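You operate a simulated robot arm through the tools that you are given. There is no shell and no other tool. Be economical: measure what you need, move in short steps, check, and stop when the job is done.

You run a simulated two-armed robot. Do the job below in one go: nothing can be reset, and whatever is moved stays where it is left.

Task
On the steel counter by the glass door, fold the striped towel in half, so that its two long edges meet.

It is judged by the outcome, as a careful person would: the job done as asked, and still so three seconds after it is handed in. It fails if anything else is knocked over, pushed out of place, dropped, spilled or broken. Flat cloth is picked up by pressing the open fingertips on it (5 to 10 N) and closing them slowly along it; thin cloth reads only 2 to 8 mm in the jaws.

Robot
Two 7-joint arms with two-finger parallel grippers on one trunk, on a base that drives. Base frame: it is fixed to the floor where the robot stands at the start and does not move with it; the origin is under the middle of the robot, x ahead of it, y to its left, z up; the surface under the hand at the start is at about z = 0.8. Lengths are in m, angles in degrees, forces in N, time in s.
The left shoulder is at the start at [0.07, 0.163, 1.12], the right one opposite. With the tool pointing down near the work surface each hand reaches from about 0.4 to 0.88 m from the robot's upright axis, wherever it stands, measured 20 degrees to its own side. Places, roughly: steel counter by the glass door [0.6, -0.5, 0.8]. Payload 3.43 kg a hand.
Tool frame (each hand has its own): the origin (TCP) lies between the finger pads and is the grasp point; the fingertips stand 0.034 m ahead of it; z points along the fingers, y is the line along which they close. Largest opening 0.128 m; finger width 0.024, thickness 0.012; the body of the gripper, 0.048 by 0.13 m, starts 0.096 m behind the TCP.
Orientation is told as [roll, pitch, yaw] about the base's x, y, z axes, in that order, counted from this pose: with the fingers straight down and closing along the base's y, the tool's x points along the base's -x, its y along +y and its z along -z.

Tools
- The arms move only by the tool jog_arm. It takes "left_series", "right_series" or both (then of equal length, played together; a hand with none holds still); each is text: rows parted by semicolons, each of 7 numbers parted by spaces: the finger opening in m, from 0 to 0.128, then the shift along the tool's x, y, z in units of 150 mm (1.0 is 150 mm), then the turn, a rotation vector about the tool's x, y, z in units of 90 degrees (1.0 is 90 degrees). In form: fingers x y z wx wy wz; .... A call has 1 to 8 rows; each row is the pose to reach, as a shift and turn from the pose commanded when the call began, along the tool's axes at that moment. A call with a number of a shift or a turn outside -1 to 1 is refused whole. Each row takes 0.2 s and may step no farther than 0.05 m and 8.6 degrees from the row before; otherwise, or with a gripper value out of range, the whole call is refused. A pose out of reach is approached as far as the arm can. The call stops where the force on the tool passes 40 N (or 10 N more than at its start, if that is more) or the arm is blocked; 0.2 s more then pass. The fingers move at their own pace (about 0.153 m/s each) and stop on an object; they squeeze with about 38 N. The grip force told is the motor's: it shows also when the fingers shut on nothing. Time passes only in rows, and 0.2 s behind the last, so rows that repeat a pose let the fingers close. It gives the time, the measured TCP pose, the force on the tool (base axes), the opening and the grip force at its end, in the units of the frame above (readings bear some noise), with the torque about the TCP (base axes, N m) and any sound that the robot's microphone picked up.
- Cameras (640 x 400 px; columns grow to the right, rows downward): "scene" is now at [0.1279, -0.012, 1.3292]; the picture's right is [-0.14, -0.99, 0.00], its down [-0.74, 0.10, -0.67] and it looks along [0.66, -0.09, -0.74] (base axes); focal length 256 px, centre (320, 200). "left" rides on the left gripper at [0.076, 0.011, -0.16] in its tool frame; the picture's right is [-0.15, 0.99, 0.00], its down [-0.88, -0.13, -0.46] and it looks along [-0.45, -0.07, 0.89] (tool axes); focal length 234 px, centre (320, 200). "right" rides on the right gripper at [0.076, -0.011, -0.16] in its tool frame; the picture's right is [0.15, 0.99, 0.00], its down [-0.88, 0.13, -0.46] and it looks along [-0.45, 0.07, 0.89] (tool axes); focal length 234 px, centre (320, 200). There is no depth. A picture from a camera that has moved, and an enlarged one, comes with that camera's place and axes in the base frame and with its lens.
- grab_frame(camera): a new picture of that camera. No time passes.
- raise_lower(by): slides the trunk up (or, below 0, down) by that many m; the arms and the scene camera ride with it, the base frame stays. It gives what a move gives, with no picture.
- roll_base(legs): drives the robot by 1 to 6 legs, each [ahead, left, turn to the left] in m, m and degrees, along the robot's own axes; the way and the turn of a leg run together, so that a leg with both is an arc; at most 1.5 m and 180 degrees a leg. The arms and the cameras ride along, it lands a little off, and it stops where it bumps. It gives what a move gives.
- pan_tilt(pan, tilt): turns the head with the scene camera to pan (to the left, within 86 degrees either way) and tilt (down, from -29 to 69), counted from straight ahead of the robot. It gives what a move gives.
- enlarge(camera, box): a new picture of the part [left, top, right, bottom] of that camera's present view, enlarged. No time passes.
- finish_job(): hands the job in; it is judged then, once.

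Go step by step. Nothing tells you exact positions but the pictures and the camera data: compare them with the known pose of the tool, close in by small moves and look again before you grip or let go. The budget is 120 turns and 88 pictures, counting those below and the enlarged ones. Unless the task says otherwise, let go and move clear before handing in.

The tools are called as a command line: name --argument value ..., lists and objects as JSON in quotes. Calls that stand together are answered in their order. jog_arm: Moves the arms, as the interface text tells. Its arguments: {"type":"object","properties":{"left_series":{"type":"string"},"right_series":{"type":"string"}},"required":[]} The other tools are called the same way: raise_lower (by) slides the trunk up or down; roll_base (legs) drives the base; pan_tilt (pan, tilt) turns the head that bears the scene camera; grab_frame (camera) takes a picture; enlarge (camera, box) takes an enlarged picture of a part of a camera's view; finish_job () hands the job in.

At the start:

```text
clock: 0.0
left_eef_pos: [0.651, 0.1136, 0.96]
left_tool_rot: [0.0, 0.0, 0.1]
left_force: [-0.8, -0.4, 0.2]
left_wrist_torque: [-0.03, 0.04, 0.0]
left_gripper_width: 0.128
left_grasp_force: 0.0
right_eef_pos: [0.5674, -0.3437, 1.0302]
right_tool_rot: [0.0, -0.1, 0.0]
right_force: [0.1, -0.9, 0.5]
right_wrist_torque: [0.0, -0.01, 0.0]
right_gripper_width: 0.1282
right_grasp_force: 0.2
trunk travel left (down, up): [-0.6, 0.34]
robot x, y, heading: [-0.0005, 0.0003, 0.1]
head pan, tilt: [-7.8, 47.9]
```

scene: 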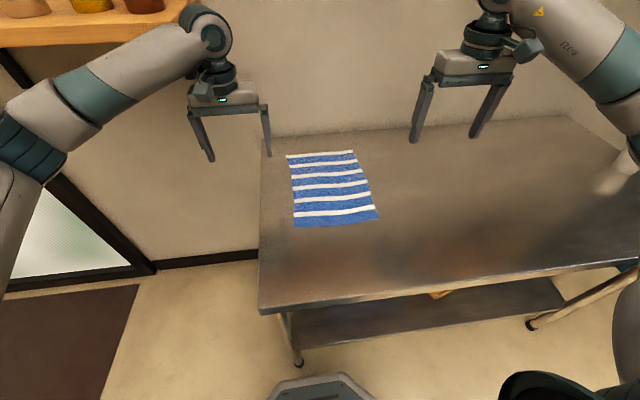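
right: 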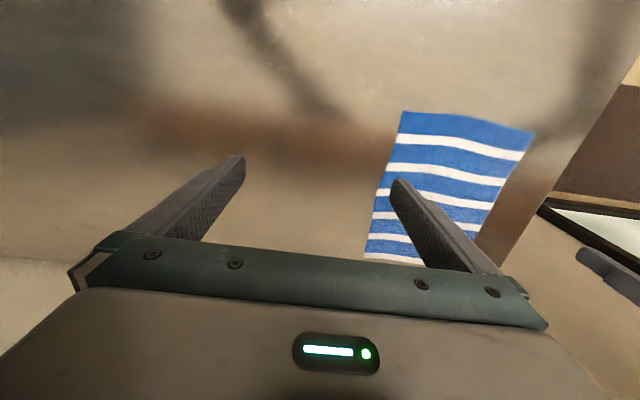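
left: 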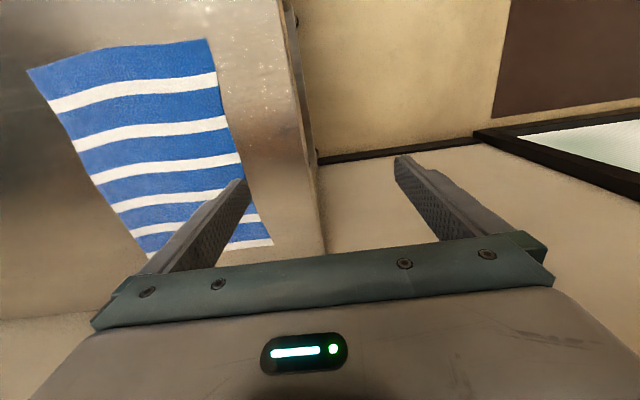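

The towel lies flat near the left end of the counter, at about x 0.51–0.81, y −0.22–0.0. Its long edges run away from me. I plan to stand at the front-left corner, turned to the right, so that the left hand takes the far corner and the right hand the near one. First I look around for obstacles.

pan_tilt --pan 45 --tilt 25

grab_frame --camera "scene"

pan_tilt --pan -60 --tilt 45

grab_frame --camera "scene"

```text
clock: 1.2
left_eef_pos: [0.6502, 0.1112, 0.9605]
left_tool_rot: [-0.1, 0.0, 0.1]
left_force: [0.8, 0.0, -0.5]
left_wrist_torque: [0.0, 0.01, 0.02]
left_gripper_width: 0.1282
left_grasp_force: 0.0
right_eef_pos: [0.5659, -0.3448, 1.0291]
right_tool_rot: [0.0, 0.0, 0.0]
right_force: [-0.5, -0.1, 0.3]
right_wrist_torque: [0.0, 0.0, 0.01]
right_gripper_width: 0.1279
right_grasp_force: 0.1
trunk travel left (down, up): [-0.6, 0.34]
robot x, y, heading: [-0.0009, 0.0016, -0.2]
head pan, tilt: [45.0, 25.0]
```

```text
84 pictures are left
camera scene: at [0.115, 0.0637, 1.3639], right [0.71, -0.71, 0.0], down [-0.3, -0.3, -0.91], along [0.64, 0.64, -0.42], focal length 256 px, centre (320, 200)
```

scene: 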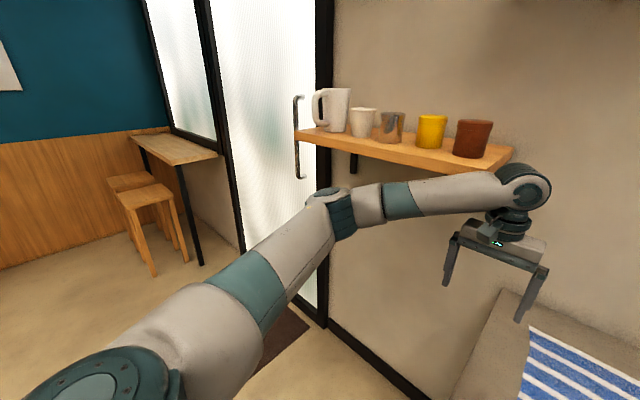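

```text
clock: 3.0
left_eef_pos: [0.6501, 0.1123, 0.9611]
left_tool_rot: [0.0, 0.0, 0.1]
left_force: [0.2, 0.4, -0.6]
left_wrist_torque: [-0.02, 0.01, -0.01]
left_gripper_width: 0.128
left_grasp_force: 0.0
right_eef_pos: [0.5671, -0.3445, 1.0303]
right_tool_rot: [0.0, 0.1, 0.0]
right_force: [0.6, -0.2, -1.5]
right_wrist_torque: [-0.04, -0.01, 0.0]
right_gripper_width: 0.1283
right_grasp_force: 0.1
trunk travel left (down, up): [-0.6, 0.34]
robot x, y, heading: [-0.0023, 0.0023, -0.2]
head pan, tilt: [-60.0, 45.0]
```

```text
83 pictures are left
camera scene: at [0.0905, -0.0718, 1.3334], right [-0.87, -0.5, 0.0], down [-0.35, 0.61, -0.71], along [0.35, -0.61, -0.71], focal length 256 px, centre (320, 200)
```

scene: 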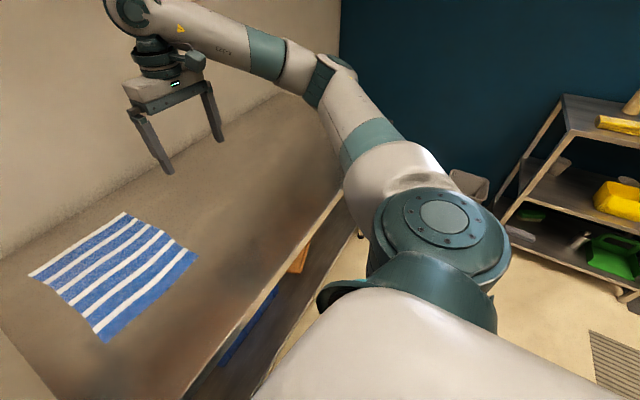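

The shelf of mugs is at the left, at about x 0.73+, y 0.17–0.8, z 1.2, so I avoid that side. A better place is to the right of the towel, turned to the left: the right hand takes the far corner, the left hand the near one, and the y = −0.22 edge folds over to y = 0. I check how close the base is to the counter.

pan_tilt --pan -30 --tilt 69

grab_frame --camera "scene"

```text
clock: 4.0
left_eef_pos: [0.6504, 0.1122, 0.9601]
left_tool_rot: [0.0, 0.0, 0.0]
left_force: [0.3, -0.6, 0.5]
left_wrist_torque: [-0.03, 0.0, 0.0]
left_gripper_width: 0.1282
left_grasp_force: 0.0
right_eef_pos: [0.5665, -0.3434, 1.0317]
right_tool_rot: [0.0, 0.0, 0.0]
right_force: [0.6, 0.6, -0.1]
right_wrist_torque: [-0.01, -0.01, 0.01]
right_gripper_width: 0.128
right_grasp_force: 0.1
trunk travel left (down, up): [-0.6, 0.34]
robot x, y, heading: [-0.0003, -0.0016, -0.1]
head pan, tilt: [-30.0, 68.8]
```

```text
82 pictures are left
camera scene: at [0.0982, -0.0294, 1.3045], right [-0.5, -0.87, 0.0], down [-0.81, 0.47, -0.36], along [0.31, -0.18, -0.93], focal length 256 px, centre (320, 200)
```

scene: 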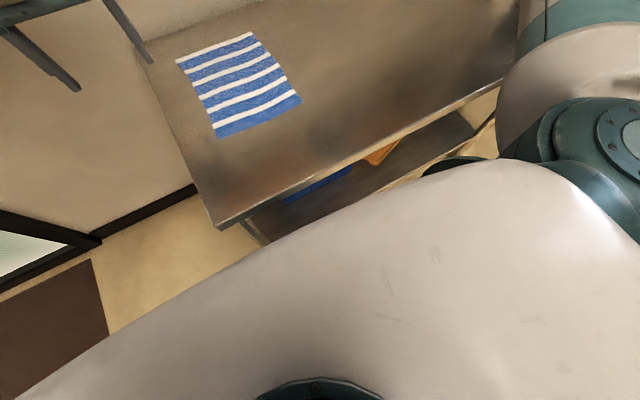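

The base clears the counter. I back off a little, slide right 0.25 m and turn left 20°.

roll_base --legs '[[-0.03, 0, 0], [0, -0.25, 0], [0, 0, 20]]'

pan_tilt --pan 0 --tilt 50

grab_frame --camera "scene"

```text
clock: 7.3
left_eef_pos: [0.5431, 0.0776, 0.9605]
left_tool_rot: [0.0, 0.1, 20.1]
left_force: [0.7, 0.9, 0.5]
left_wrist_torque: [-0.01, -0.01, -0.04]
left_gripper_width: 0.1282
left_grasp_force: 0.0
right_eef_pos: [0.6192, -0.3801, 1.0299]
right_tool_rot: [0.1, 0.0, 20.0]
right_force: [-0.1, 0.9, -0.6]
right_wrist_torque: [-0.01, -0.01, 0.02]
right_gripper_width: 0.1278
right_grasp_force: 0.0
trunk travel left (down, up): [-0.6, 0.34]
robot x, y, heading: [-0.031, -0.2509, 20.1]
head pan, tilt: [-30.0, 68.8]
```

```text
clock: 8.3
left_eef_pos: [0.5431, 0.0774, 0.9608]
left_tool_rot: [0.0, 0.0, 20.0]
left_force: [-0.2, 0.6, -0.7]
left_wrist_torque: [0.01, 0.02, -0.03]
left_gripper_width: 0.128
left_grasp_force: 0.0
right_eef_pos: [0.619, -0.3803, 1.0293]
right_tool_rot: [0.0, 0.0, 19.8]
right_force: [-0.4, -0.1, 0.4]
right_wrist_torque: [-0.01, 0.02, 0.02]
right_gripper_width: 0.1282
right_grasp_force: 0.0
trunk travel left (down, up): [-0.6, 0.34]
robot x, y, heading: [-0.0261, -0.2512, 19.9]
head pan, tilt: [0.0, 50.0]
```

```text
81 pictures are left
camera scene: at [0.0888, -0.2083, 1.3264], right [0.34, -0.94, 0.0], down [-0.72, -0.26, -0.64], along [0.6, 0.22, -0.77], focal length 256 px, centre (320, 200)
```

scene: 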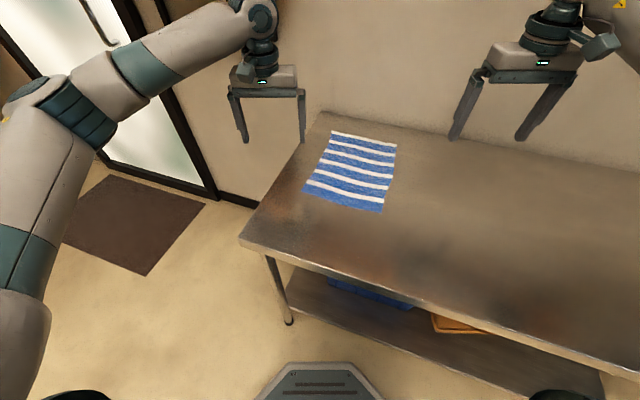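

I re-measure the towel from here with an enlarged view.

enlarge --camera "scene" --box '[270, 100, 430, 240]'

grab_frame --camera "right"

grab_frame --camera "left"

```text
2.86 times, centred on (350, 170) of scene
camera zoom: at [0.0888, -0.2083, 1.3264], right [0.34, -0.94, 0.0], down [-0.72, -0.26, -0.64], along [0.6, 0.22, -0.77], focal length 732 px, centre (234, 286)
```

zoom: 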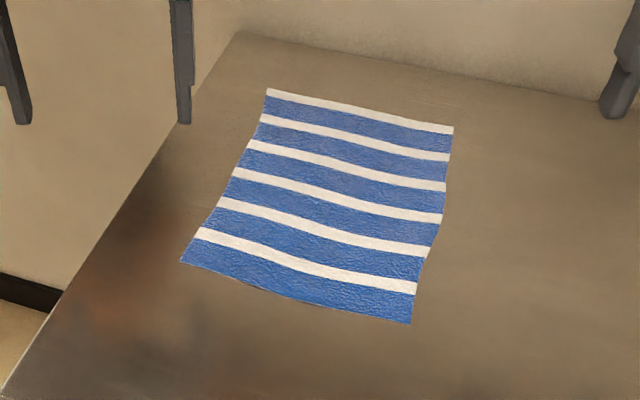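

```text
79 pictures are left
camera right: at [0.5515, -0.4168, 1.1896], right [-0.47, 0.88, 0.0], down [0.78, 0.42, 0.46], along [0.4, 0.22, -0.89], focal length 234 px, centre (320, 200)
```

right: 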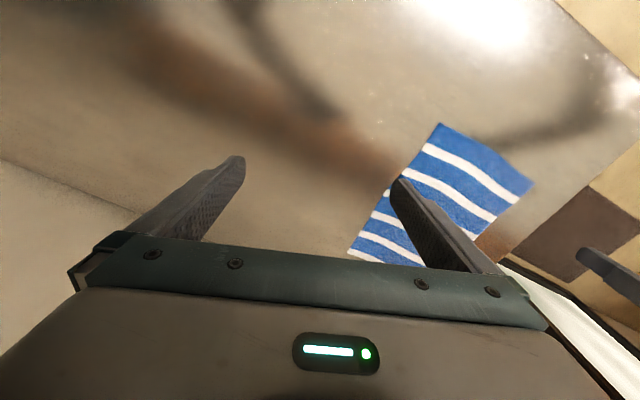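

```text
78 pictures are left
camera left: at [0.4666, 0.0607, 1.1205], right [-0.2, 0.98, 0.0], down [0.87, 0.18, 0.46], along [0.45, 0.09, -0.89], focal length 234 px, centre (320, 200)
```

left: 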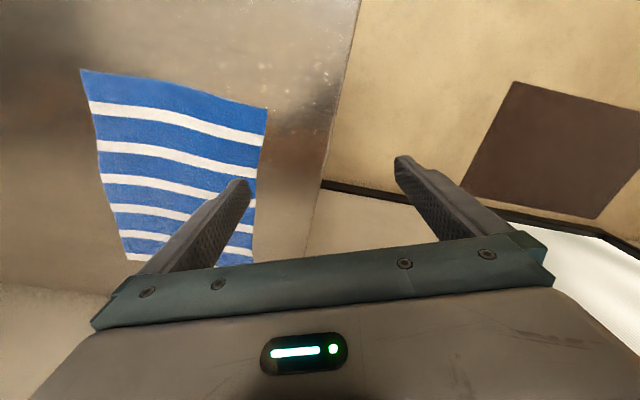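

The corners measure at about far-left (.81,.012), far-right (.813,−.212), near-right (.518,−.2215) and near-left (.5145,.001). I nudge the base a little closer, then bring the hands over the right-hand edge.

roll_base --legs '[[0.03, 0.03, 0]]'

```text
clock: 9.2
left_eef_pos: [0.5601, 0.1125, 0.9603]
left_tool_rot: [0.0, 0.1, 19.9]
left_force: [0.9, -0.2, -0.2]
left_wrist_torque: [0.01, 0.0, 0.0]
left_gripper_width: 0.1281
left_grasp_force: 0.1
right_eef_pos: [0.6381, -0.3452, 1.0297]
right_tool_rot: [0.0, 0.1, 19.8]
right_force: [-0.7, 1.0, -0.6]
right_wrist_torque: [-0.03, 0.02, -0.04]
right_gripper_width: 0.128
right_grasp_force: 0.0
trunk travel left (down, up): [-0.6, 0.34]
robot x, y, heading: [-0.0133, -0.2099, 19.8]
head pan, tilt: [0.0, 50.0]
```

jog_arm --left_series "0.04 0.1 -0.235 0.07 0 0 0.055; 0.04 0.2 -0.47 0.14 0 0 0.11; 0.04 0.3 -0.7 0.2 0 0 0.165; 0.04 0.41 -0.94 0.27 0 0 0.22; 0.04 0.41 -0.94 0.27 0 0 0.22" --right_series "0.04 -0.16 0.08 0.12 0 0 0.055; 0.04 -0.32 0.16 0.25 0 0 0.11; 0.04 -0.48 0.24 0.37 0 0 0.165; 0.04 -0.65 0.32 0.5 0 0 0.22; 0.04 -0.65 0.32 0.5 0 0 0.22"

```text
clock: 10.4
left_eef_pos: [0.5468, -0.0413, 0.9211]
left_tool_rot: [0.0, 0.0, 0.0]
left_force: [-0.2, -0.6, -0.1]
left_wrist_torque: [-0.03, 0.01, -0.02]
left_gripper_width: 0.0404
left_grasp_force: 0.1
right_eef_pos: [0.7121, -0.2658, 0.9549]
right_tool_rot: [0.0, -0.1, 0.0]
right_force: [0.1, -0.3, -0.5]
right_wrist_torque: [-0.02, -0.02, -0.01]
right_gripper_width: 0.0399
right_grasp_force: 0.0
trunk travel left (down, up): [-0.6, 0.34]
robot x, y, heading: [-0.0139, -0.209, 19.7]
head pan, tilt: [0.0, 50.0]
```

jog_arm --left_series "0.04 0.01 -0.25 0.07 0 0 0; 0.04 0.02 -0.5 0.14 0 0 0; 0.04 0.03 -0.75 0.2 0 0 0; 0.04 0.045 -1.0 0.27 0 0 0; 0.04 0.045 -1.0 0.27 0 0 0" --right_series "0.04 -0.13 0.13 0.12 0 0 0; 0.04 -0.26 0.26 0.25 0 0 0; 0.04 -0.39 0.39 0.37 0 0 0; 0.04 -0.52 0.526 0.5 0 0 0; 0.04 -0.52 0.526 0.5 0 0 0"

grab_frame --camera "scene"

grab_frame --camera "right"

grab_frame --camera "left"

```text
clock: 11.6
left_eef_pos: [0.5438, -0.1908, 0.8785]
left_tool_rot: [0.0, 0.0, 0.1]
left_force: [0.0, 0.2, -0.5]
left_wrist_torque: [-0.03, 0.02, 0.03]
left_gripper_width: 0.0399
left_grasp_force: 0.0
right_eef_pos: [0.7897, -0.1873, 0.8793]
right_tool_rot: [0.1, 0.2, -0.1]
right_force: [-0.3, -1.1, 0.4]
right_wrist_torque: [0.02, -0.02, 0.04]
right_gripper_width: 0.0401
right_grasp_force: 0.1
trunk travel left (down, up): [-0.6, 0.34]
robot x, y, heading: [-0.0154, -0.2119, 19.9]
head pan, tilt: [0.0, 50.0]
```

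```text
77 pictures are left
camera scene: at [0.1059, -0.1711, 1.3266], right [0.34, -0.94, 0.0], down [-0.72, -0.26, -0.64], along [0.6, 0.22, -0.77], focal length 256 px, centre (320, 200)
```

scene: 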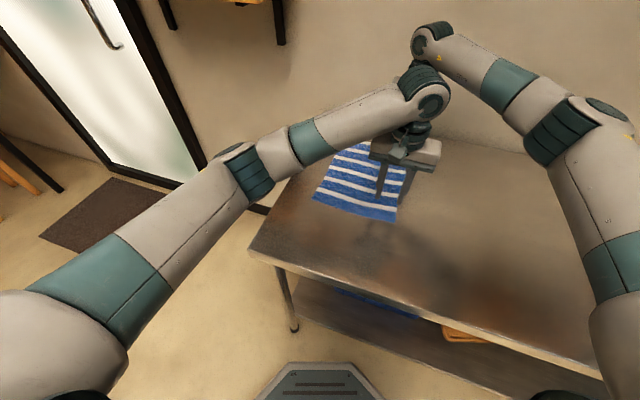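

```text
76 pictures are left
camera right: at [0.7139, -0.1982, 1.039], right [-0.15, 0.99, 0.0], down [0.88, 0.13, 0.46], along [0.45, 0.07, -0.89], focal length 234 px, centre (320, 200)
```

right: 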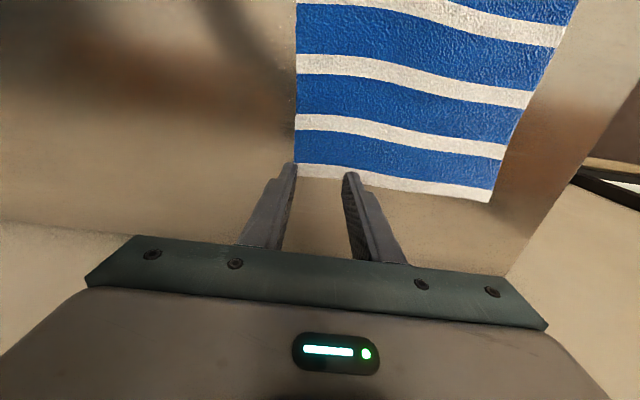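

```text
75 pictures are left
camera left: at [0.4659, -0.1798, 1.0392], right [0.15, 0.99, 0.0], down [0.88, -0.13, 0.46], along [0.45, -0.07, -0.89], focal length 234 px, centre (320, 200)
```

left: 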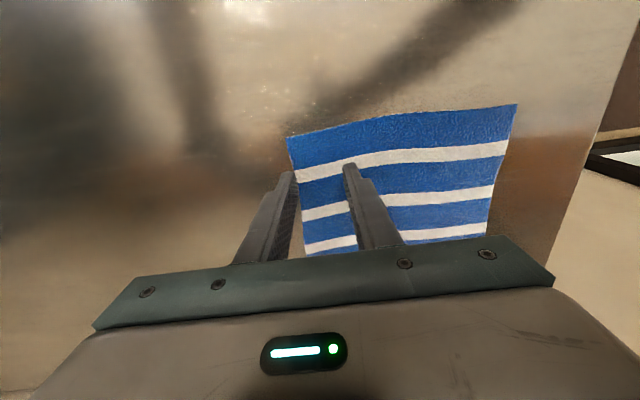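

Both hands line up with the right edge: each outer finger is over the edge and each inner finger is on the cloth. I go down to just above it.

jog_arm --left_series "0.04 0 0.01 0.09 0 0 0; 0.04 0 0.013 0.18 0 0 0; 0.04 0 0.013 0.25 0 0 0; 0.04 0 0.013 0.27 0 0 0" --right_series "0.04 0 0.01 0.09 0 0 0; 0.04 0 0.02 0.18 0 0 0; 0.04 0 0.02 0.25 0 0 0; 0.04 0 0.02 0.27 0 0 0"

grab_frame --camera "right"

grab_frame --camera "left"

```text
clock: 12.6
left_eef_pos: [0.5433, -0.1875, 0.8385]
left_tool_rot: [0.0, 0.1, 0.2]
left_force: [0.6, -0.4, -0.3]
left_wrist_torque: [-0.03, 0.03, 0.0]
left_gripper_width: 0.0402
left_grasp_force: 0.0
right_eef_pos: [0.7906, -0.1854, 0.8396]
right_tool_rot: [0.1, 0.0, 0.0]
right_force: [0.1, -0.4, -0.1]
right_wrist_torque: [-0.02, 0.01, 0.0]
right_gripper_width: 0.04
right_grasp_force: 0.0
trunk travel left (down, up): [-0.6, 0.34]
robot x, y, heading: [-0.0127, -0.2109, 20.0]
head pan, tilt: [0.0, 50.0]
```

```text
74 pictures are left
camera right: at [0.7138, -0.1948, 0.9989], right [-0.15, 0.99, 0.0], down [0.88, 0.13, 0.46], along [0.45, 0.07, -0.89], focal length 234 px, centre (320, 200)
```

right: 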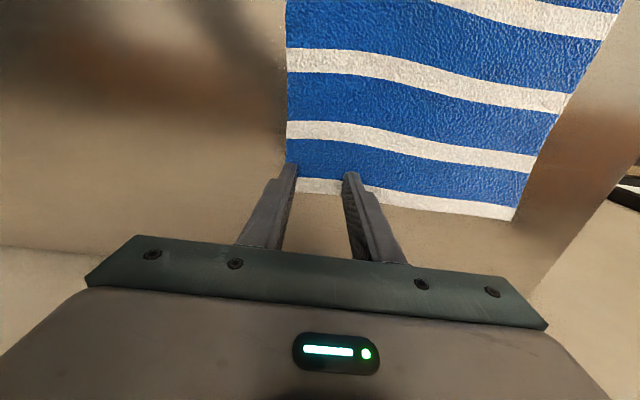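

```text
73 pictures are left
camera left: at [0.467, -0.178, 0.9988], right [0.14, 0.99, 0.0], down [0.88, -0.13, 0.46], along [0.45, -0.07, -0.89], focal length 234 px, centre (320, 200)
```

left: 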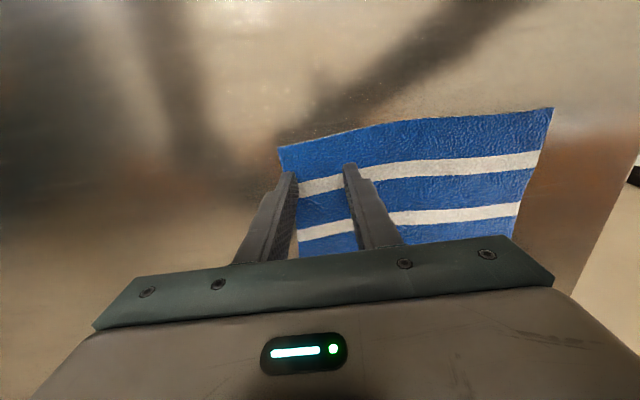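

jog_arm --left_series "0.04 0 0 0.01 0 0 0; 0.04 0 0 0.02 0 0 0; 0.04 0 0 0.03 0 0 0; 0.04 0 0 0.03 0 0 0" --right_series "0.04 0 0 0.01 0 0 0; 0.04 0 0 0.02 0 0 0; 0.04 0 0 0.03 0 0 0; 0.04 0 0 0.03 0 0 0"

```text
clock: 13.6
left_eef_pos: [0.5435, -0.189, 0.8353]
left_tool_rot: [0.0, -0.1, 0.0]
left_force: [1.0, -0.9, 5.6]
left_wrist_torque: [-0.09, -0.05, 0.06]
left_gripper_width: 0.04
left_grasp_force: 0.1
right_eef_pos: [0.7914, -0.1841, 0.8361]
right_tool_rot: [0.0, 0.0, 0.0]
right_force: [0.7, -0.1, 1.6]
right_wrist_torque: [-0.02, -0.04, 0.0]
right_gripper_width: 0.0399
right_grasp_force: 0.0
trunk travel left (down, up): [-0.6, 0.34]
robot x, y, heading: [-0.0111, -0.2115, 20.0]
head pan, tilt: [0.0, 50.0]
```

The left hand is pressing at 5.6 N and the right at 1.6 N. I press a bit more and start to close slowly.

jog_arm --left_series "0.04 0 0 0.002 0 0 0; 0.04 0 0 0.004 0 0 0" --right_series "0.04 0 0 0.006 0 0 0; 0.04 0 0 0.012 0 0 0"

```text
clock: 14.2
left_eef_pos: [0.5435, -0.1878, 0.8346]
left_tool_rot: [0.0, -0.2, 0.1]
left_force: [2.0, -1.0, 10.9]
left_wrist_torque: [-0.26, -0.02, 0.03]
left_gripper_width: 0.0403
left_grasp_force: 0.4
right_eef_pos: [0.7882, -0.1829, 0.8369]
right_tool_rot: [0.1, -0.2, 0.0]
right_force: [1.2, -0.6, 11.4]
right_wrist_torque: [-0.14, -0.1, 0.03]
right_gripper_width: 0.0401
right_grasp_force: 0.1
trunk travel left (down, up): [-0.6, 0.34]
robot x, y, heading: [-0.0106, -0.2122, 19.8]
head pan, tilt: [0.0, 50.0]
```

jog_arm --left_series "0.036 0 0 -0.003 0 0 0; 0.031 0 0 -0.003 0 0 0; 0.026 0 0 -0.003 0 0 0; 0.021 0 0 -0.003 0 0 0; 0.016 0 0 -0.003 0 0 0; 0.011 0 0 -0.003 0 0 0; 0.005 0 0 -0.003 0 0 0; 0 0 0 -0.003 0 0 0" --right_series "0.036 0 0 -0.003 0 0 0; 0.031 0 0 -0.003 0 0 0; 0.026 0 0 -0.003 0 0 0; 0.021 0 0 -0.003 0 0 0; 0.016 0 0 -0.003 0 0 0; 0.011 0 0 -0.003 0 0 0; 0.005 0 0 -0.003 0 0 0; 0 0 0 -0.003 0 0 0"

grab_frame --camera "right"

grab_frame --camera "left"

```text
clock: 16.0
left_eef_pos: [0.5432, -0.189, 0.8351]
left_tool_rot: [0.0, -0.1, 0.0]
left_force: [1.6, 0.3, 9.0]
left_wrist_torque: [-0.05, -0.09, -0.02]
left_gripper_width: 0.0022
left_grasp_force: 37.3
right_eef_pos: [0.7894, -0.1834, 0.8352]
right_tool_rot: [0.0, 0.0, 0.0]
right_force: [-0.6, -1.3, 13.9]
right_wrist_torque: [-0.07, 0.02, 0.02]
right_gripper_width: 0.0023
right_grasp_force: 37.0
trunk travel left (down, up): [-0.6, 0.34]
robot x, y, heading: [-0.0093, -0.2125, 19.8]
head pan, tilt: [0.0, 50.0]
```

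```text
72 pictures are left
camera right: at [0.7118, -0.1946, 0.9952], right [-0.15, 0.99, 0.0], down [0.88, 0.13, 0.46], along [0.45, 0.07, -0.89], focal length 234 px, centre (320, 200)
```

right: 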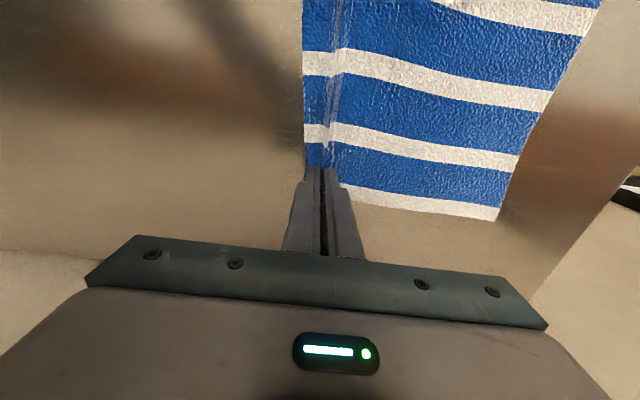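

```text
71 pictures are left
camera left: at [0.4655, -0.178, 0.9952], right [0.15, 0.99, 0.0], down [0.88, -0.13, 0.46], along [0.45, -0.07, -0.89], focal length 234 px, centre (320, 200)
```

left: 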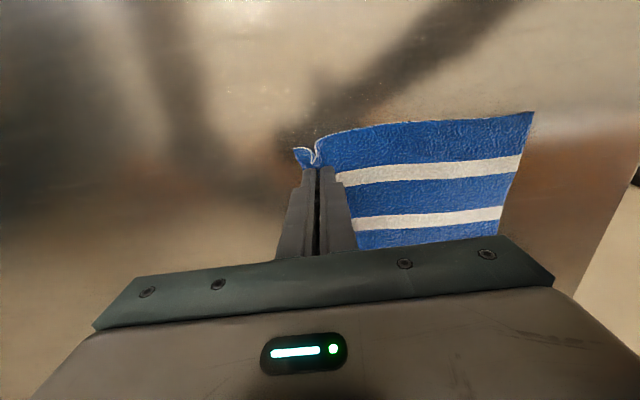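

Both hands have pinched a ridge, but about 1 cm of edge is left over outside the jaws, and it would fold back on itself. I spread the fingers again to flatten the cloth, then regrasp nearer the edge.

jog_arm --left_series "0.006 0 0 0 0 0 0; 0.012 0 0 0 0 0 0; 0.018 0 0 0 0 0 0; 0.024 0 0 0 0 0 0; 0.03 0 0 0 0 0 0; 0.038 0 0 0 0 0 0; 0.038 0 0 -0.1 0 0 0; 0.038 0 0 -0.3 0 0 0" --right_series "0.006 0 0 0 0 0 0; 0.012 0 0 0 0 0 0; 0.018 0 0 0 0 0 0; 0.024 0 0 0 0 0 0; 0.03 0 0 0 0 0 0; 0.038 0 0 0 0 0 0; 0.038 0 0 -0.1 0 0 0; 0.038 0 0 -0.3 0 0 0"

grab_frame --camera "right"

grab_frame --camera "left"

```text
clock: 17.8
left_eef_pos: [0.5426, -0.1891, 0.8805]
left_tool_rot: [-0.1, -0.1, 0.0]
left_force: [-0.2, 0.0, 0.1]
left_wrist_torque: [0.0, -0.03, 0.0]
left_gripper_width: 0.038
left_grasp_force: 0.1
right_eef_pos: [0.79, -0.1852, 0.879]
right_tool_rot: [-0.1, 0.0, 0.0]
right_force: [-0.6, 0.2, -0.9]
right_wrist_torque: [0.0, -0.03, 0.0]
right_gripper_width: 0.038
right_grasp_force: 0.1
trunk travel left (down, up): [-0.6, 0.34]
robot x, y, heading: [-0.0086, -0.2147, 20.1]
head pan, tilt: [0.0, 50.0]
```

```text
70 pictures are left
camera right: at [0.7134, -0.1949, 1.0384], right [-0.15, 0.99, 0.0], down [0.88, 0.13, 0.46], along [0.45, 0.07, -0.89], focal length 234 px, centre (320, 200)
```

right: 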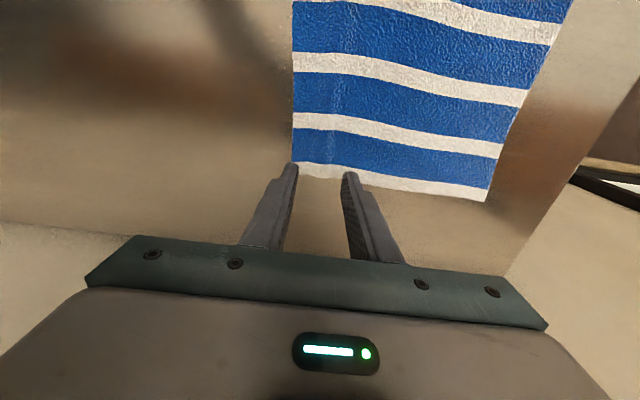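

```text
69 pictures are left
camera left: at [0.4652, -0.1792, 1.0393], right [0.15, 0.99, 0.0], down [0.88, -0.13, 0.46], along [0.45, -0.07, -0.89], focal length 234 px, centre (320, 200)
```

left: 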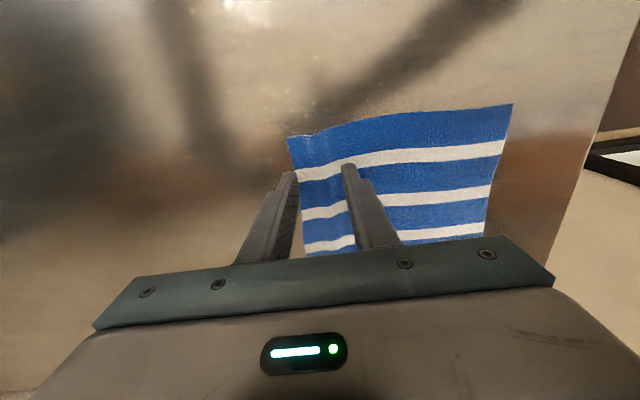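

The cloth has gone back flat. I regrasp with a narrow opening of 14 mm, the outer finger just at the edge.

jog_arm --left_series "0.014 0 -0.08 0 0 0 0; 0.014 0 -0.16 0.1 0 0 0; 0.014 0 -0.16 0.2 0 0 0; 0.014 0 -0.16 0.27 0 0 0; 0.014 0 -0.16 0.27 0 0 0" --right_series "0.014 0 -0.07 0 0 0 0; 0.014 0 -0.143 0.1 0 0 0; 0.014 0 -0.143 0.2 0 0 0; 0.014 0 -0.143 0.27 0 0 0; 0.014 0 -0.143 0.27 0 0 0"

enlarge --camera "right" --box '[220, 100, 420, 225]'

enlarge --camera "left" --box '[220, 100, 420, 225]'

```text
clock: 19.0
left_eef_pos: [0.5448, -0.2116, 0.8376]
left_tool_rot: [0.0, 0.0, 0.1]
left_force: [0.4, -0.5, -0.3]
left_wrist_torque: [-0.03, 0.03, -0.04]
left_gripper_width: 0.0141
left_grasp_force: 0.1
right_eef_pos: [0.7911, -0.2059, 0.8364]
right_tool_rot: [0.0, 0.0, 0.1]
right_force: [0.4, 0.5, -0.1]
right_wrist_torque: [0.03, 0.02, -0.03]
right_gripper_width: 0.0137
right_grasp_force: 0.1
trunk travel left (down, up): [-0.6, 0.34]
robot x, y, heading: [-0.0143, -0.2152, 19.9]
head pan, tilt: [0.0, 50.0]
```

```text
3.20 times, centred on (320, 162) of right
camera zoom: at [0.7143, -0.2163, 0.997], right [-0.15, 0.99, 0.0], down [0.88, 0.13, 0.46], along [0.45, 0.07, -0.89], focal length 749 px, centre (320, 320)
```

zoom: 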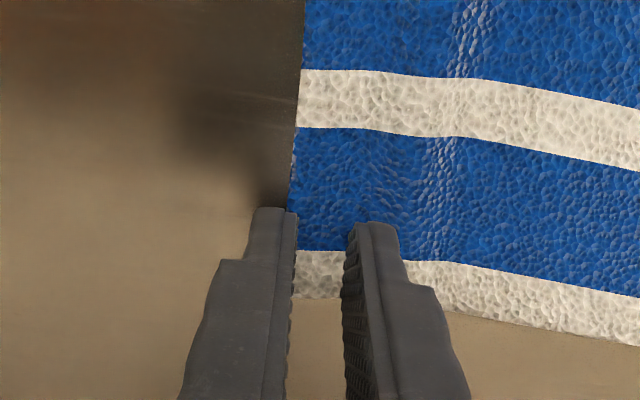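

```text
3.20 times, centred on (320, 162) of left
camera zoom: at [0.4681, -0.203, 0.998], right [0.15, 0.99, 0.0], down [0.88, -0.13, 0.46], along [0.45, -0.07, -0.89], focal length 749 px, centre (320, 320)
```

zoom: 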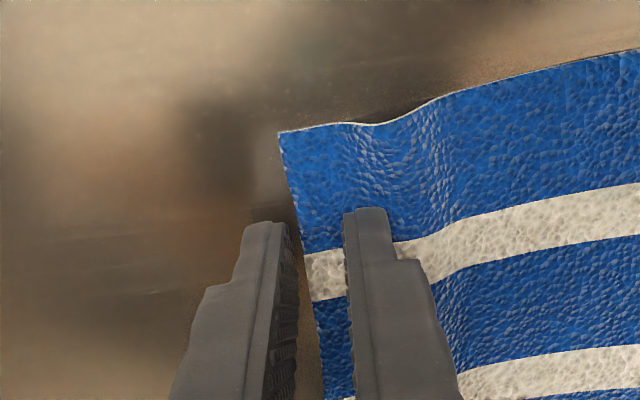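

The right outer finger is at the edge. The left is about 4 mm outside it, so I shift it 2 mm inward, then press.

jog_arm --left_series "0.014 0 0.013 0.006 0 0 0; 0.014 0 0.013 0.012 0 0 0; 0.014 0 0.013 0.02 0 0 0; 0.014 0 0.013 0.02 0 0 0" --right_series "0.014 0 0 0.006 0 0 0; 0.014 0 0 0.012 0 0 0; 0.014 0 0 0.018 0 0 0; 0.014 0 0 0.018 0 0 0"

```text
clock: 20.0
left_eef_pos: [0.5447, -0.2103, 0.8364]
left_tool_rot: [0.0, 0.0, 0.1]
left_force: [-0.8, -1.2, 0.1]
left_wrist_torque: [0.02, 0.0, -0.02]
left_gripper_width: 0.0139
left_grasp_force: 0.2
right_eef_pos: [0.7916, -0.206, 0.8351]
right_tool_rot: [0.1, 0.0, 0.0]
right_force: [0.0, 0.2, 3.3]
right_wrist_torque: [0.0, -0.02, -0.03]
right_gripper_width: 0.014
right_grasp_force: 0.1
trunk travel left (down, up): [-0.6, 0.34]
robot x, y, heading: [-0.0137, -0.2152, 19.8]
head pan, tilt: [0.0, 50.0]
```

jog_arm --left_series "0.014 0 0 0.006 0 0 0; 0.014 0 0 0.013 0 0 0; 0.014 0 0 0.013 0 0 0" --right_series "0.014 0 0 0.002 0 0 0; 0.014 0 0 0.004 0 0 0; 0.014 0 0 0.004 0 0 0"

```text
clock: 20.8
left_eef_pos: [0.5448, -0.2108, 0.8358]
left_tool_rot: [0.0, -0.1, 0.1]
left_force: [1.4, 1.0, 8.3]
left_wrist_torque: [0.01, -0.05, 0.01]
left_gripper_width: 0.0139
left_grasp_force: 0.2
right_eef_pos: [0.7904, -0.2049, 0.8341]
right_tool_rot: [-0.1, -0.2, 0.0]
right_force: [1.3, 1.0, 3.2]
right_wrist_torque: [0.0, -0.04, -0.02]
right_gripper_width: 0.0138
right_grasp_force: 0.0
trunk travel left (down, up): [-0.6, 0.34]
robot x, y, heading: [-0.0157, -0.2115, 20.0]
head pan, tilt: [0.0, 50.0]
```

jog_arm --left_series "0.014 0 0 0 0 0 0; 0.012 0 0 0 0 0 0; 0.01 0 0 0 0 0 0; 0.007 0 0 0 0 0 0; 0.004 0 0 0 0 0 0; 0 0 0 0 0 0 0; 0 0 0 0 0 0 0; 0 0 0 0 0 0 0" --right_series "0.014 0 0 0.004 0 0 0; 0.012 0 0 0.004 0 0 0; 0.01 0 0 0.004 0 0 0; 0.007 0 0 0.004 0 0 0; 0.004 0 0 0.004 0 0 0; 0 0 0 0.004 0 0 0; 0 0 0 0.004 0 0 0; 0 0 0 0.004 0 0 0"

enlarge --camera "right" --box '[220, 100, 420, 225]'

enlarge --camera "left" --box '[220, 100, 420, 225]'

```text
clock: 22.6
left_eef_pos: [0.5418, -0.2097, 0.8352]
left_tool_rot: [-0.1, -0.1, 0.0]
left_force: [-0.2, -0.6, 12.4]
left_wrist_torque: [-0.02, 0.01, 0.0]
left_gripper_width: 0.0
left_grasp_force: 33.3
right_eef_pos: [0.7881, -0.2054, 0.8344]
right_tool_rot: [0.0, -0.2, 0.0]
right_force: [-1.1, -0.3, 6.8]
right_wrist_torque: [0.01, -0.03, 0.02]
right_gripper_width: 0.0002
right_grasp_force: 33.0
trunk travel left (down, up): [-0.6, 0.34]
robot x, y, heading: [-0.0158, -0.2159, 19.7]
head pan, tilt: [0.0, 50.0]
```

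```text
3.20 times, centred on (320, 162) of right
camera zoom: at [0.7128, -0.2164, 0.9953], right [-0.15, 0.99, 0.0], down [0.88, 0.13, 0.46], along [0.45, 0.07, -0.89], focal length 749 px, centre (320, 320)
```

zoom: 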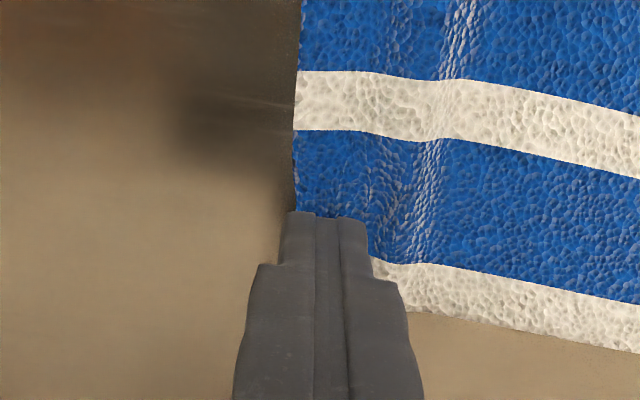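

```text
3.20 times, centred on (320, 162) of left
camera zoom: at [0.4659, -0.2002, 0.9953], right [0.15, 0.99, 0.0], down [0.88, -0.13, 0.46], along [0.45, -0.07, -0.89], focal length 749 px, centre (320, 320)
```

zoom: 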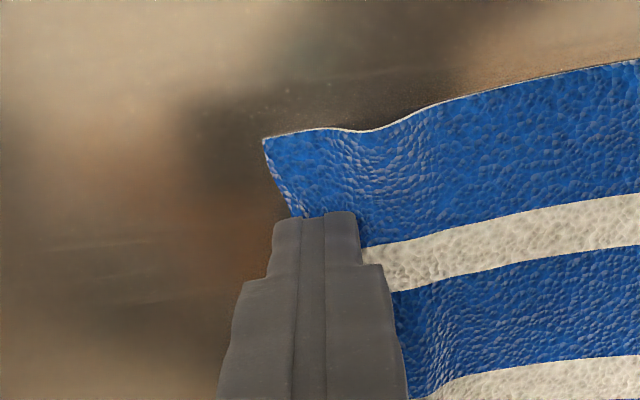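

Both jaws shut on nothing, so the opening was too small to raise the cloth. A pinch that closes along the edge (along x) right at the border leaves no folded-back hem and was proven to spread flat again. I lift and turn both hands 90° so they can grasp the left edge's corners and fold it to the right.

jog_arm --left_series "0 0 0 -0.2 0 0 0; 0.04 0 0 -0.4 0 0 -0.09; 0.04 0 0 -0.5 0 0 -0.18; 0.04 0 0 -0.5 0 0 -0.27; 0.04 0 0 -0.5 0 0 -0.36; 0.04 0 0 -0.5 0 0 -0.45; 0.04 0 0 -0.5 0 0 -0.54; 0.04 0 0 -0.5 0 0 -0.63" --right_series "0 0 0 -0.2 0 0 0; 0.04 0 0 -0.4 0 0 -0.09; 0.04 0 0 -0.5 0 0 -0.18; 0.04 0 0 -0.5 0 0 -0.27; 0.04 0 0 -0.5 0 0 -0.36; 0.04 0 0 -0.5 0 0 -0.45; 0.04 0 0 -0.5 0 0 -0.54; 0.04 0 0 -0.5 0 0 -0.63"

grab_frame --camera "scene"

```text
clock: 24.4
left_eef_pos: [0.545, -0.2107, 0.909]
left_tool_rot: [0.0, 0.0, 56.9]
left_force: [-0.2, 0.1, -1.0]
left_wrist_torque: [0.0, -0.02, -0.02]
left_gripper_width: 0.0397
left_grasp_force: 0.2
right_eef_pos: [0.7911, -0.2074, 0.9092]
right_tool_rot: [0.0, 0.0, 43.3]
right_force: [0.0, 0.1, -0.8]
right_wrist_torque: [0.02, -0.02, 0.01]
right_gripper_width: 0.0401
right_grasp_force: 0.1
right hand out of reach, approached as far as the arm can: row 7, 8
trunk travel left (down, up): [-0.6, 0.34]
robot x, y, heading: [-0.0134, -0.212, 19.9]
head pan, tilt: [0.0, 50.0]
```

```text
64 pictures are left
camera scene: at [0.1066, -0.1711, 1.3264], right [0.34, -0.94, 0.0], down [-0.72, -0.26, -0.64], along [0.6, 0.22, -0.77], focal length 256 px, centre (320, 200)
```

scene: 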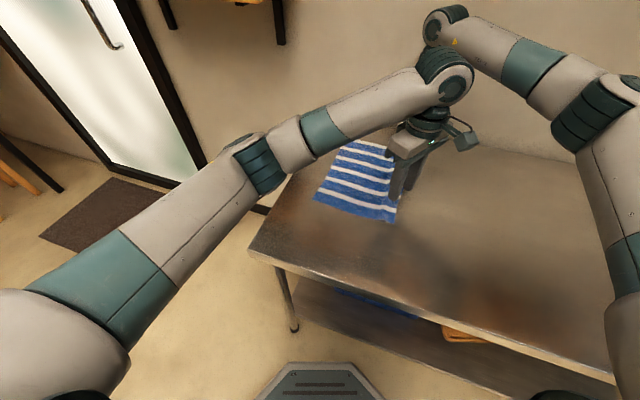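

The right wrist hits its limit at 43°, so I turn it the other way to −90°; the left continues to +90°.

jog_arm --left_series "0.04 0 0 0 0 0 -0.09; 0.04 0 0 0 0 0 -0.18; 0.04 0 0 0 0 0 -0.27; 0.04 0 0 0 0 0 -0.367; 0.04 0 0 0 0 0 -0.367; 0.04 0 0 0 0 0 -0.367; 0.04 0 0 0 0 0 -0.367; 0.04 0 0 0 0 0 -0.367" --right_series "0.04 0 0 0 0 0 0.09; 0.04 0 0 0 0 0 0.18; 0.04 0 0 0 0 0 0.27; 0.04 0 0 0 0 0 0.36; 0.04 0 0 0 0 0 0.45; 0.04 0 0 0 0 0 0.54; 0.04 0 0 0 0 0 0.63; 0.04 0 0 0 0 0 0.72"

jog_arm --right_series "0.04 0 0 0 0 0 0.09; 0.04 0 0 0 0 0 0.18; 0.04 0 0 0 0 0 0.27; 0.04 0 0 0 0 0 0.36; 0.04 0 0 0 0 0 0.45; 0.04 0 0 0 0 0 0.54; 0.04 0 0 0 0 0 0.63; 0.04 0 0 0 0 0 0.72"

```text
refused: row 4 steps farther than a row can; nothing moved
```

```text
clock: 26.2
left_eef_pos: [0.5447, -0.211, 0.9085]
left_tool_rot: [0.0, -0.1, 56.8]
left_force: [-0.3, 0.7, 0.0]
left_wrist_torque: [0.03, 0.01, -0.02]
left_gripper_width: 0.0399
left_grasp_force: 0.0
right_eef_pos: [0.7901, -0.2061, 0.9087]
right_tool_rot: [0.1, 0.0, -21.7]
right_force: [-0.1, 0.1, -1.1]
right_wrist_torque: [-0.02, 0.01, -0.01]
right_gripper_width: 0.0399
right_grasp_force: 0.0
trunk travel left (down, up): [-0.6, 0.34]
robot x, y, heading: [-0.0139, -0.2112, 19.6]
head pan, tilt: [0.0, 50.0]
```

jog_arm --left_series "0.04 0 0 0 0 0 -0.09; 0.04 0 0 0 0 0 -0.18; 0.04 0 0 0 0 0 -0.27; 0.04 0 0 0 0 0 -0.33; 0.04 0 0 0 0 0 -0.367; 0.04 0 0 0 0 0 -0.367; 0.04 0 0 0 0 0 -0.367; 0.04 0 0 0 0 0 -0.367" --right_series "0.04 0 0 0 0 0 0.095; 0.04 0 0 0 0 0 0.19; 0.04 0 0 0 0 0 0.285; 0.04 0 0 0 0 0 0.38; 0.04 0 0 0 0 0 0.475; 0.04 0 0 0 0 0 0.57; 0.04 0 0 0 0 0 0.665; 0.04 0 0 0 0 0 0.759"

grab_frame --camera "scene"

```text
clock: 28.0
left_eef_pos: [0.5441, -0.2117, 0.9084]
left_tool_rot: [0.0, 0.1, 89.9]
left_force: [-0.8, 0.0, 0.7]
left_wrist_torque: [-0.01, 0.01, 0.0]
left_gripper_width: 0.0399
left_grasp_force: 0.1
right_eef_pos: [0.7898, -0.2062, 0.9081]
right_tool_rot: [0.0, 0.0, -90.1]
right_force: [-0.6, -0.3, 0.0]
right_wrist_torque: [0.03, -0.01, -0.01]
right_gripper_width: 0.0399
right_grasp_force: 0.0
trunk travel left (down, up): [-0.6, 0.34]
robot x, y, heading: [-0.014, -0.2154, 19.7]
head pan, tilt: [0.0, 50.0]
```

```text
63 pictures are left
camera scene: at [0.1066, -0.171, 1.3264], right [0.34, -0.94, 0.0], down [-0.72, -0.26, -0.64], along [0.6, 0.22, -0.77], focal length 256 px, centre (320, 200)
```

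scene: 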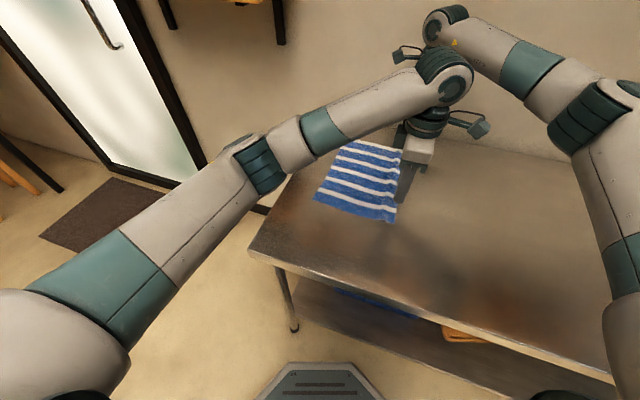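

jog_arm --left_series "0.04 -0.3 -0.02 0 0 0 0; 0.04 -0.6 -0.04 0 0 0 0; 0.04 -0.9 -0.073 0 0 0 0" --right_series "0.04 0.3 -0.04 0 0 0 0; 0.04 0.6 -0.08 0 0 0 0; 0.04 0.9 -0.12 0 0 0 0"

jog_arm --left_series "0.04 -0.27 0 0 0 0 0; 0.04 -0.54 0 0.1 0 0 0; 0.04 -0.54 0 0.2 0 0 0; 0.04 -0.54 0 0.2 0 0 0" --right_series "0.04 0.28 0 0 0 0 0; 0.04 0.56 0 0.1 0 0 0; 0.04 0.56 0 0.2 0 0 0; 0.04 0.56 0 0.2 0 0 0"

grab_frame --camera "scene"

grab_frame --camera "right"

grab_frame --camera "left"

```text
clock: 28.8
left_eef_pos: [0.5569, -0.0725, 0.908]
left_tool_rot: [0.0, 0.1, 89.7]
left_force: [-0.8, 0.7, -0.8]
left_wrist_torque: [-0.06, -0.02, 0.06]
left_gripper_width: 0.0398
left_grasp_force: 0.2
right_eef_pos: [0.7746, -0.0658, 0.9096]
right_tool_rot: [0.0, -0.2, -89.8]
right_force: [-0.8, 0.2, 0.1]
right_wrist_torque: [-0.02, 0.0, 0.0]
right_gripper_width: 0.0397
right_grasp_force: 0.1
trunk travel left (down, up): [-0.6, 0.34]
robot x, y, heading: [-0.0116, -0.2091, 19.8]
head pan, tilt: [0.0, 50.0]
```

```text
clock: 29.8
left_eef_pos: [0.5564, 0.0084, 0.8797]
left_tool_rot: [-0.2, 0.1, 89.7]
left_force: [-1.3, 0.5, -0.2]
left_wrist_torque: [-0.02, -0.03, 0.0]
left_gripper_width: 0.0398
left_grasp_force: 0.1
right_eef_pos: [0.7704, 0.0164, 0.8806]
right_tool_rot: [0.1, -0.1, -89.8]
right_force: [-1.0, 0.0, -1.2]
right_wrist_torque: [-0.06, -0.03, -0.01]
right_gripper_width: 0.04
right_grasp_force: 0.1
trunk travel left (down, up): [-0.6, 0.34]
robot x, y, heading: [-0.0171, -0.2122, 19.9]
head pan, tilt: [0.0, 50.0]
```

```text
62 pictures are left
camera scene: at [0.1056, -0.1691, 1.3265], right [0.34, -0.94, 0.0], down [-0.72, -0.26, -0.64], along [0.6, 0.22, -0.77], focal length 256 px, centre (320, 200)
```

scene: 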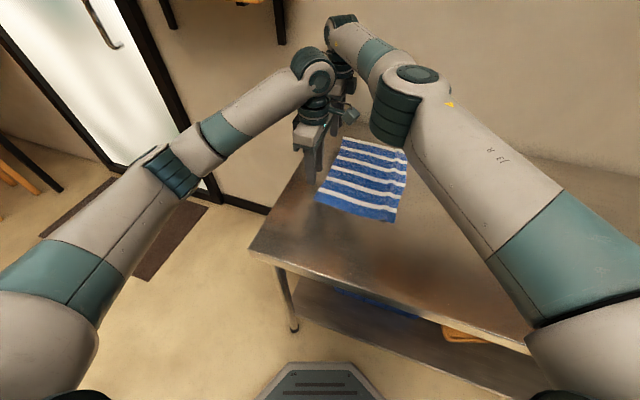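

```text
61 pictures are left
camera right: at [0.7583, 0.093, 1.0395], right [0.99, 0.15, 0.0], down [0.13, -0.88, 0.46], along [0.07, -0.45, -0.89], focal length 234 px, centre (320, 200)
```

right: 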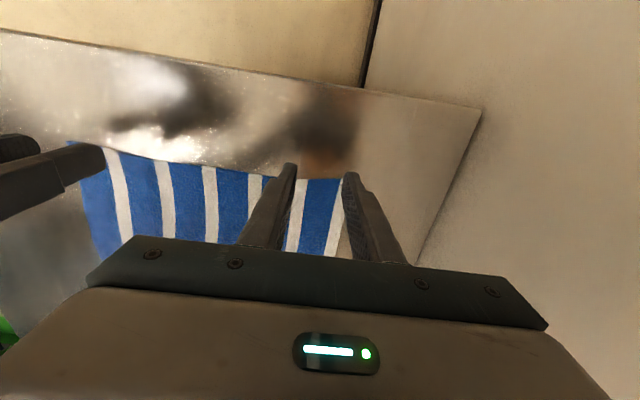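

```text
60 pictures are left
camera left: at [0.5434, -0.0687, 1.0389], right [-0.99, 0.15, 0.0], down [0.13, 0.88, 0.45], along [0.07, 0.45, -0.89], focal length 234 px, centre (320, 200)
```

left: 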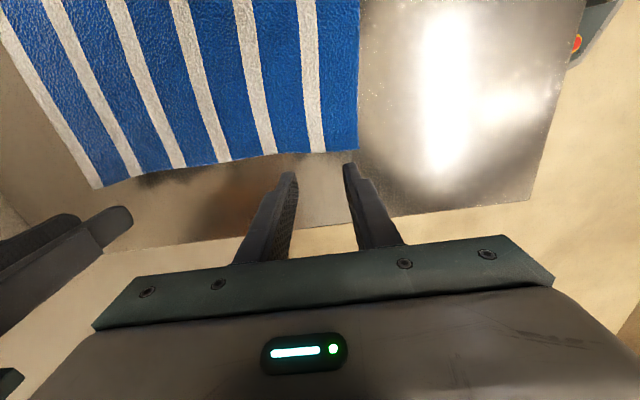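

The left edge now lies at about y = 0.000 near and 0.002 far. I move both hands in so that the pads cover about 10 mm of the border, then go down.

jog_arm --left_series "0.04 0.047 0 0 0 0 0; 0.04 0.047 0 0.1 0 0 0; 0.04 0.047 0 0.2 0 0 0; 0.04 0.047 0 0.26 0 0 0; 0.04 0.047 0 0.26 0 0 0" --right_series "0.04 -0.08 0 0 0 0 0; 0.04 -0.08 0 0.1 0 0 0; 0.04 -0.08 0 0.2 0 0 0; 0.04 -0.08 0 0.26 0 0 0; 0.04 -0.08 0 0.26 0 0 0"

enlarge --camera "right" --box '[220, 100, 420, 225]'

enlarge --camera "left" --box '[220, 100, 420, 225]'

```text
clock: 31.0
left_eef_pos: [0.5564, -0.0021, 0.8398]
left_tool_rot: [0.1, -0.1, 89.9]
left_force: [0.2, 0.1, 0.6]
left_wrist_torque: [0.0, -0.05, -0.01]
left_gripper_width: 0.04
left_grasp_force: 0.0
right_eef_pos: [0.7737, 0.0037, 0.8399]
right_tool_rot: [-0.1, -0.1, -89.9]
right_force: [0.5, 0.3, -0.6]
right_wrist_torque: [0.0, 0.03, -0.01]
right_gripper_width: 0.04
right_grasp_force: 0.0
right hand out of reach, approached as far as the arm can: row 1, 2, 3, 4, 5
trunk travel left (down, up): [-0.6, 0.34]
robot x, y, heading: [-0.0119, -0.2093, 20.3]
head pan, tilt: [0.0, 50.0]
```

```text
3.20 times, centred on (320, 162) of right
camera zoom: at [0.7628, 0.0801, 0.9998], right [0.99, 0.15, 0.0], down [0.13, -0.88, 0.46], along [0.07, -0.45, -0.89], focal length 749 px, centre (320, 320)
```

zoom: 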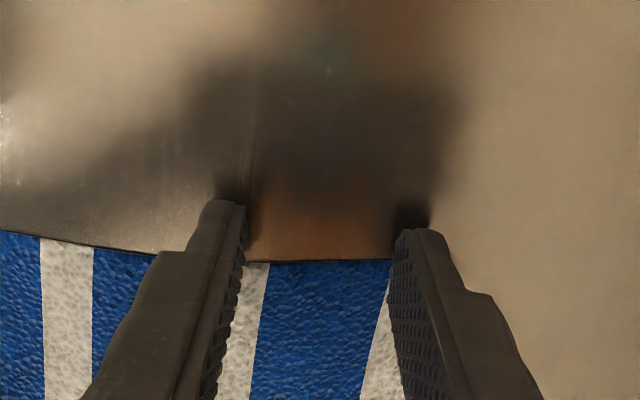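

```text
3.20 times, centred on (320, 162) of left
camera zoom: at [0.5434, -0.0783, 0.9998], right [-0.99, 0.15, 0.0], down [0.13, 0.88, 0.46], along [0.07, 0.45, -0.89], focal length 749 px, centre (320, 320)
```

zoom: 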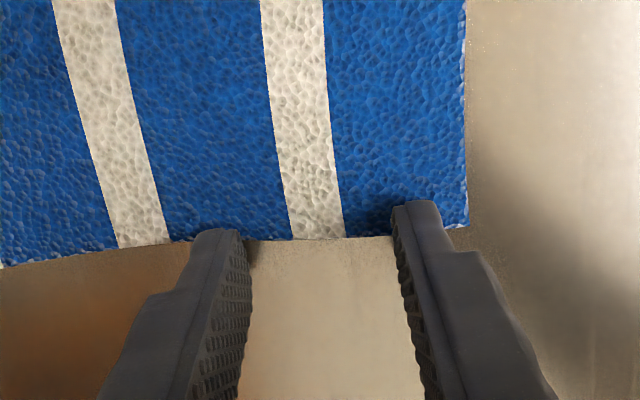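

I shift in slightly more for 10–12 mm overlap and press gently.

jog_arm --left_series "0.04 0.02 0 0 0 0 0; 0.04 0.02 0 0.012 0 0 0; 0.04 0.02 0 0.024 0 0 0; 0.04 0.02 0 0.03 0 0 0; 0.04 0.02 0 0.03 0 0 0" --right_series "0.04 -0.04 0 0 0 0 0; 0.04 -0.04 0 0.012 0 0 0; 0.04 -0.04 0 0.024 0 0 0; 0.04 -0.04 0 0.03 0 0 0; 0.04 -0.04 0 0.03 0 0 0"

```text
clock: 32.2
left_eef_pos: [0.556, -0.0046, 0.836]
left_tool_rot: [0.0, 0.0, 89.8]
left_force: [0.7, 0.8, 2.6]
left_wrist_torque: [0.02, 0.03, -0.02]
left_gripper_width: 0.0399
left_grasp_force: 0.1
right_eef_pos: [0.7777, -0.0016, 0.836]
right_tool_rot: [-0.1, -0.1, -90.0]
right_force: [-0.3, 1.1, 0.6]
right_wrist_torque: [0.0, -0.03, -0.01]
right_gripper_width: 0.04
right_grasp_force: 0.2
trunk travel left (down, up): [-0.6, 0.34]
robot x, y, heading: [-0.0127, -0.2099, 20.0]
head pan, tilt: [0.0, 50.0]
```

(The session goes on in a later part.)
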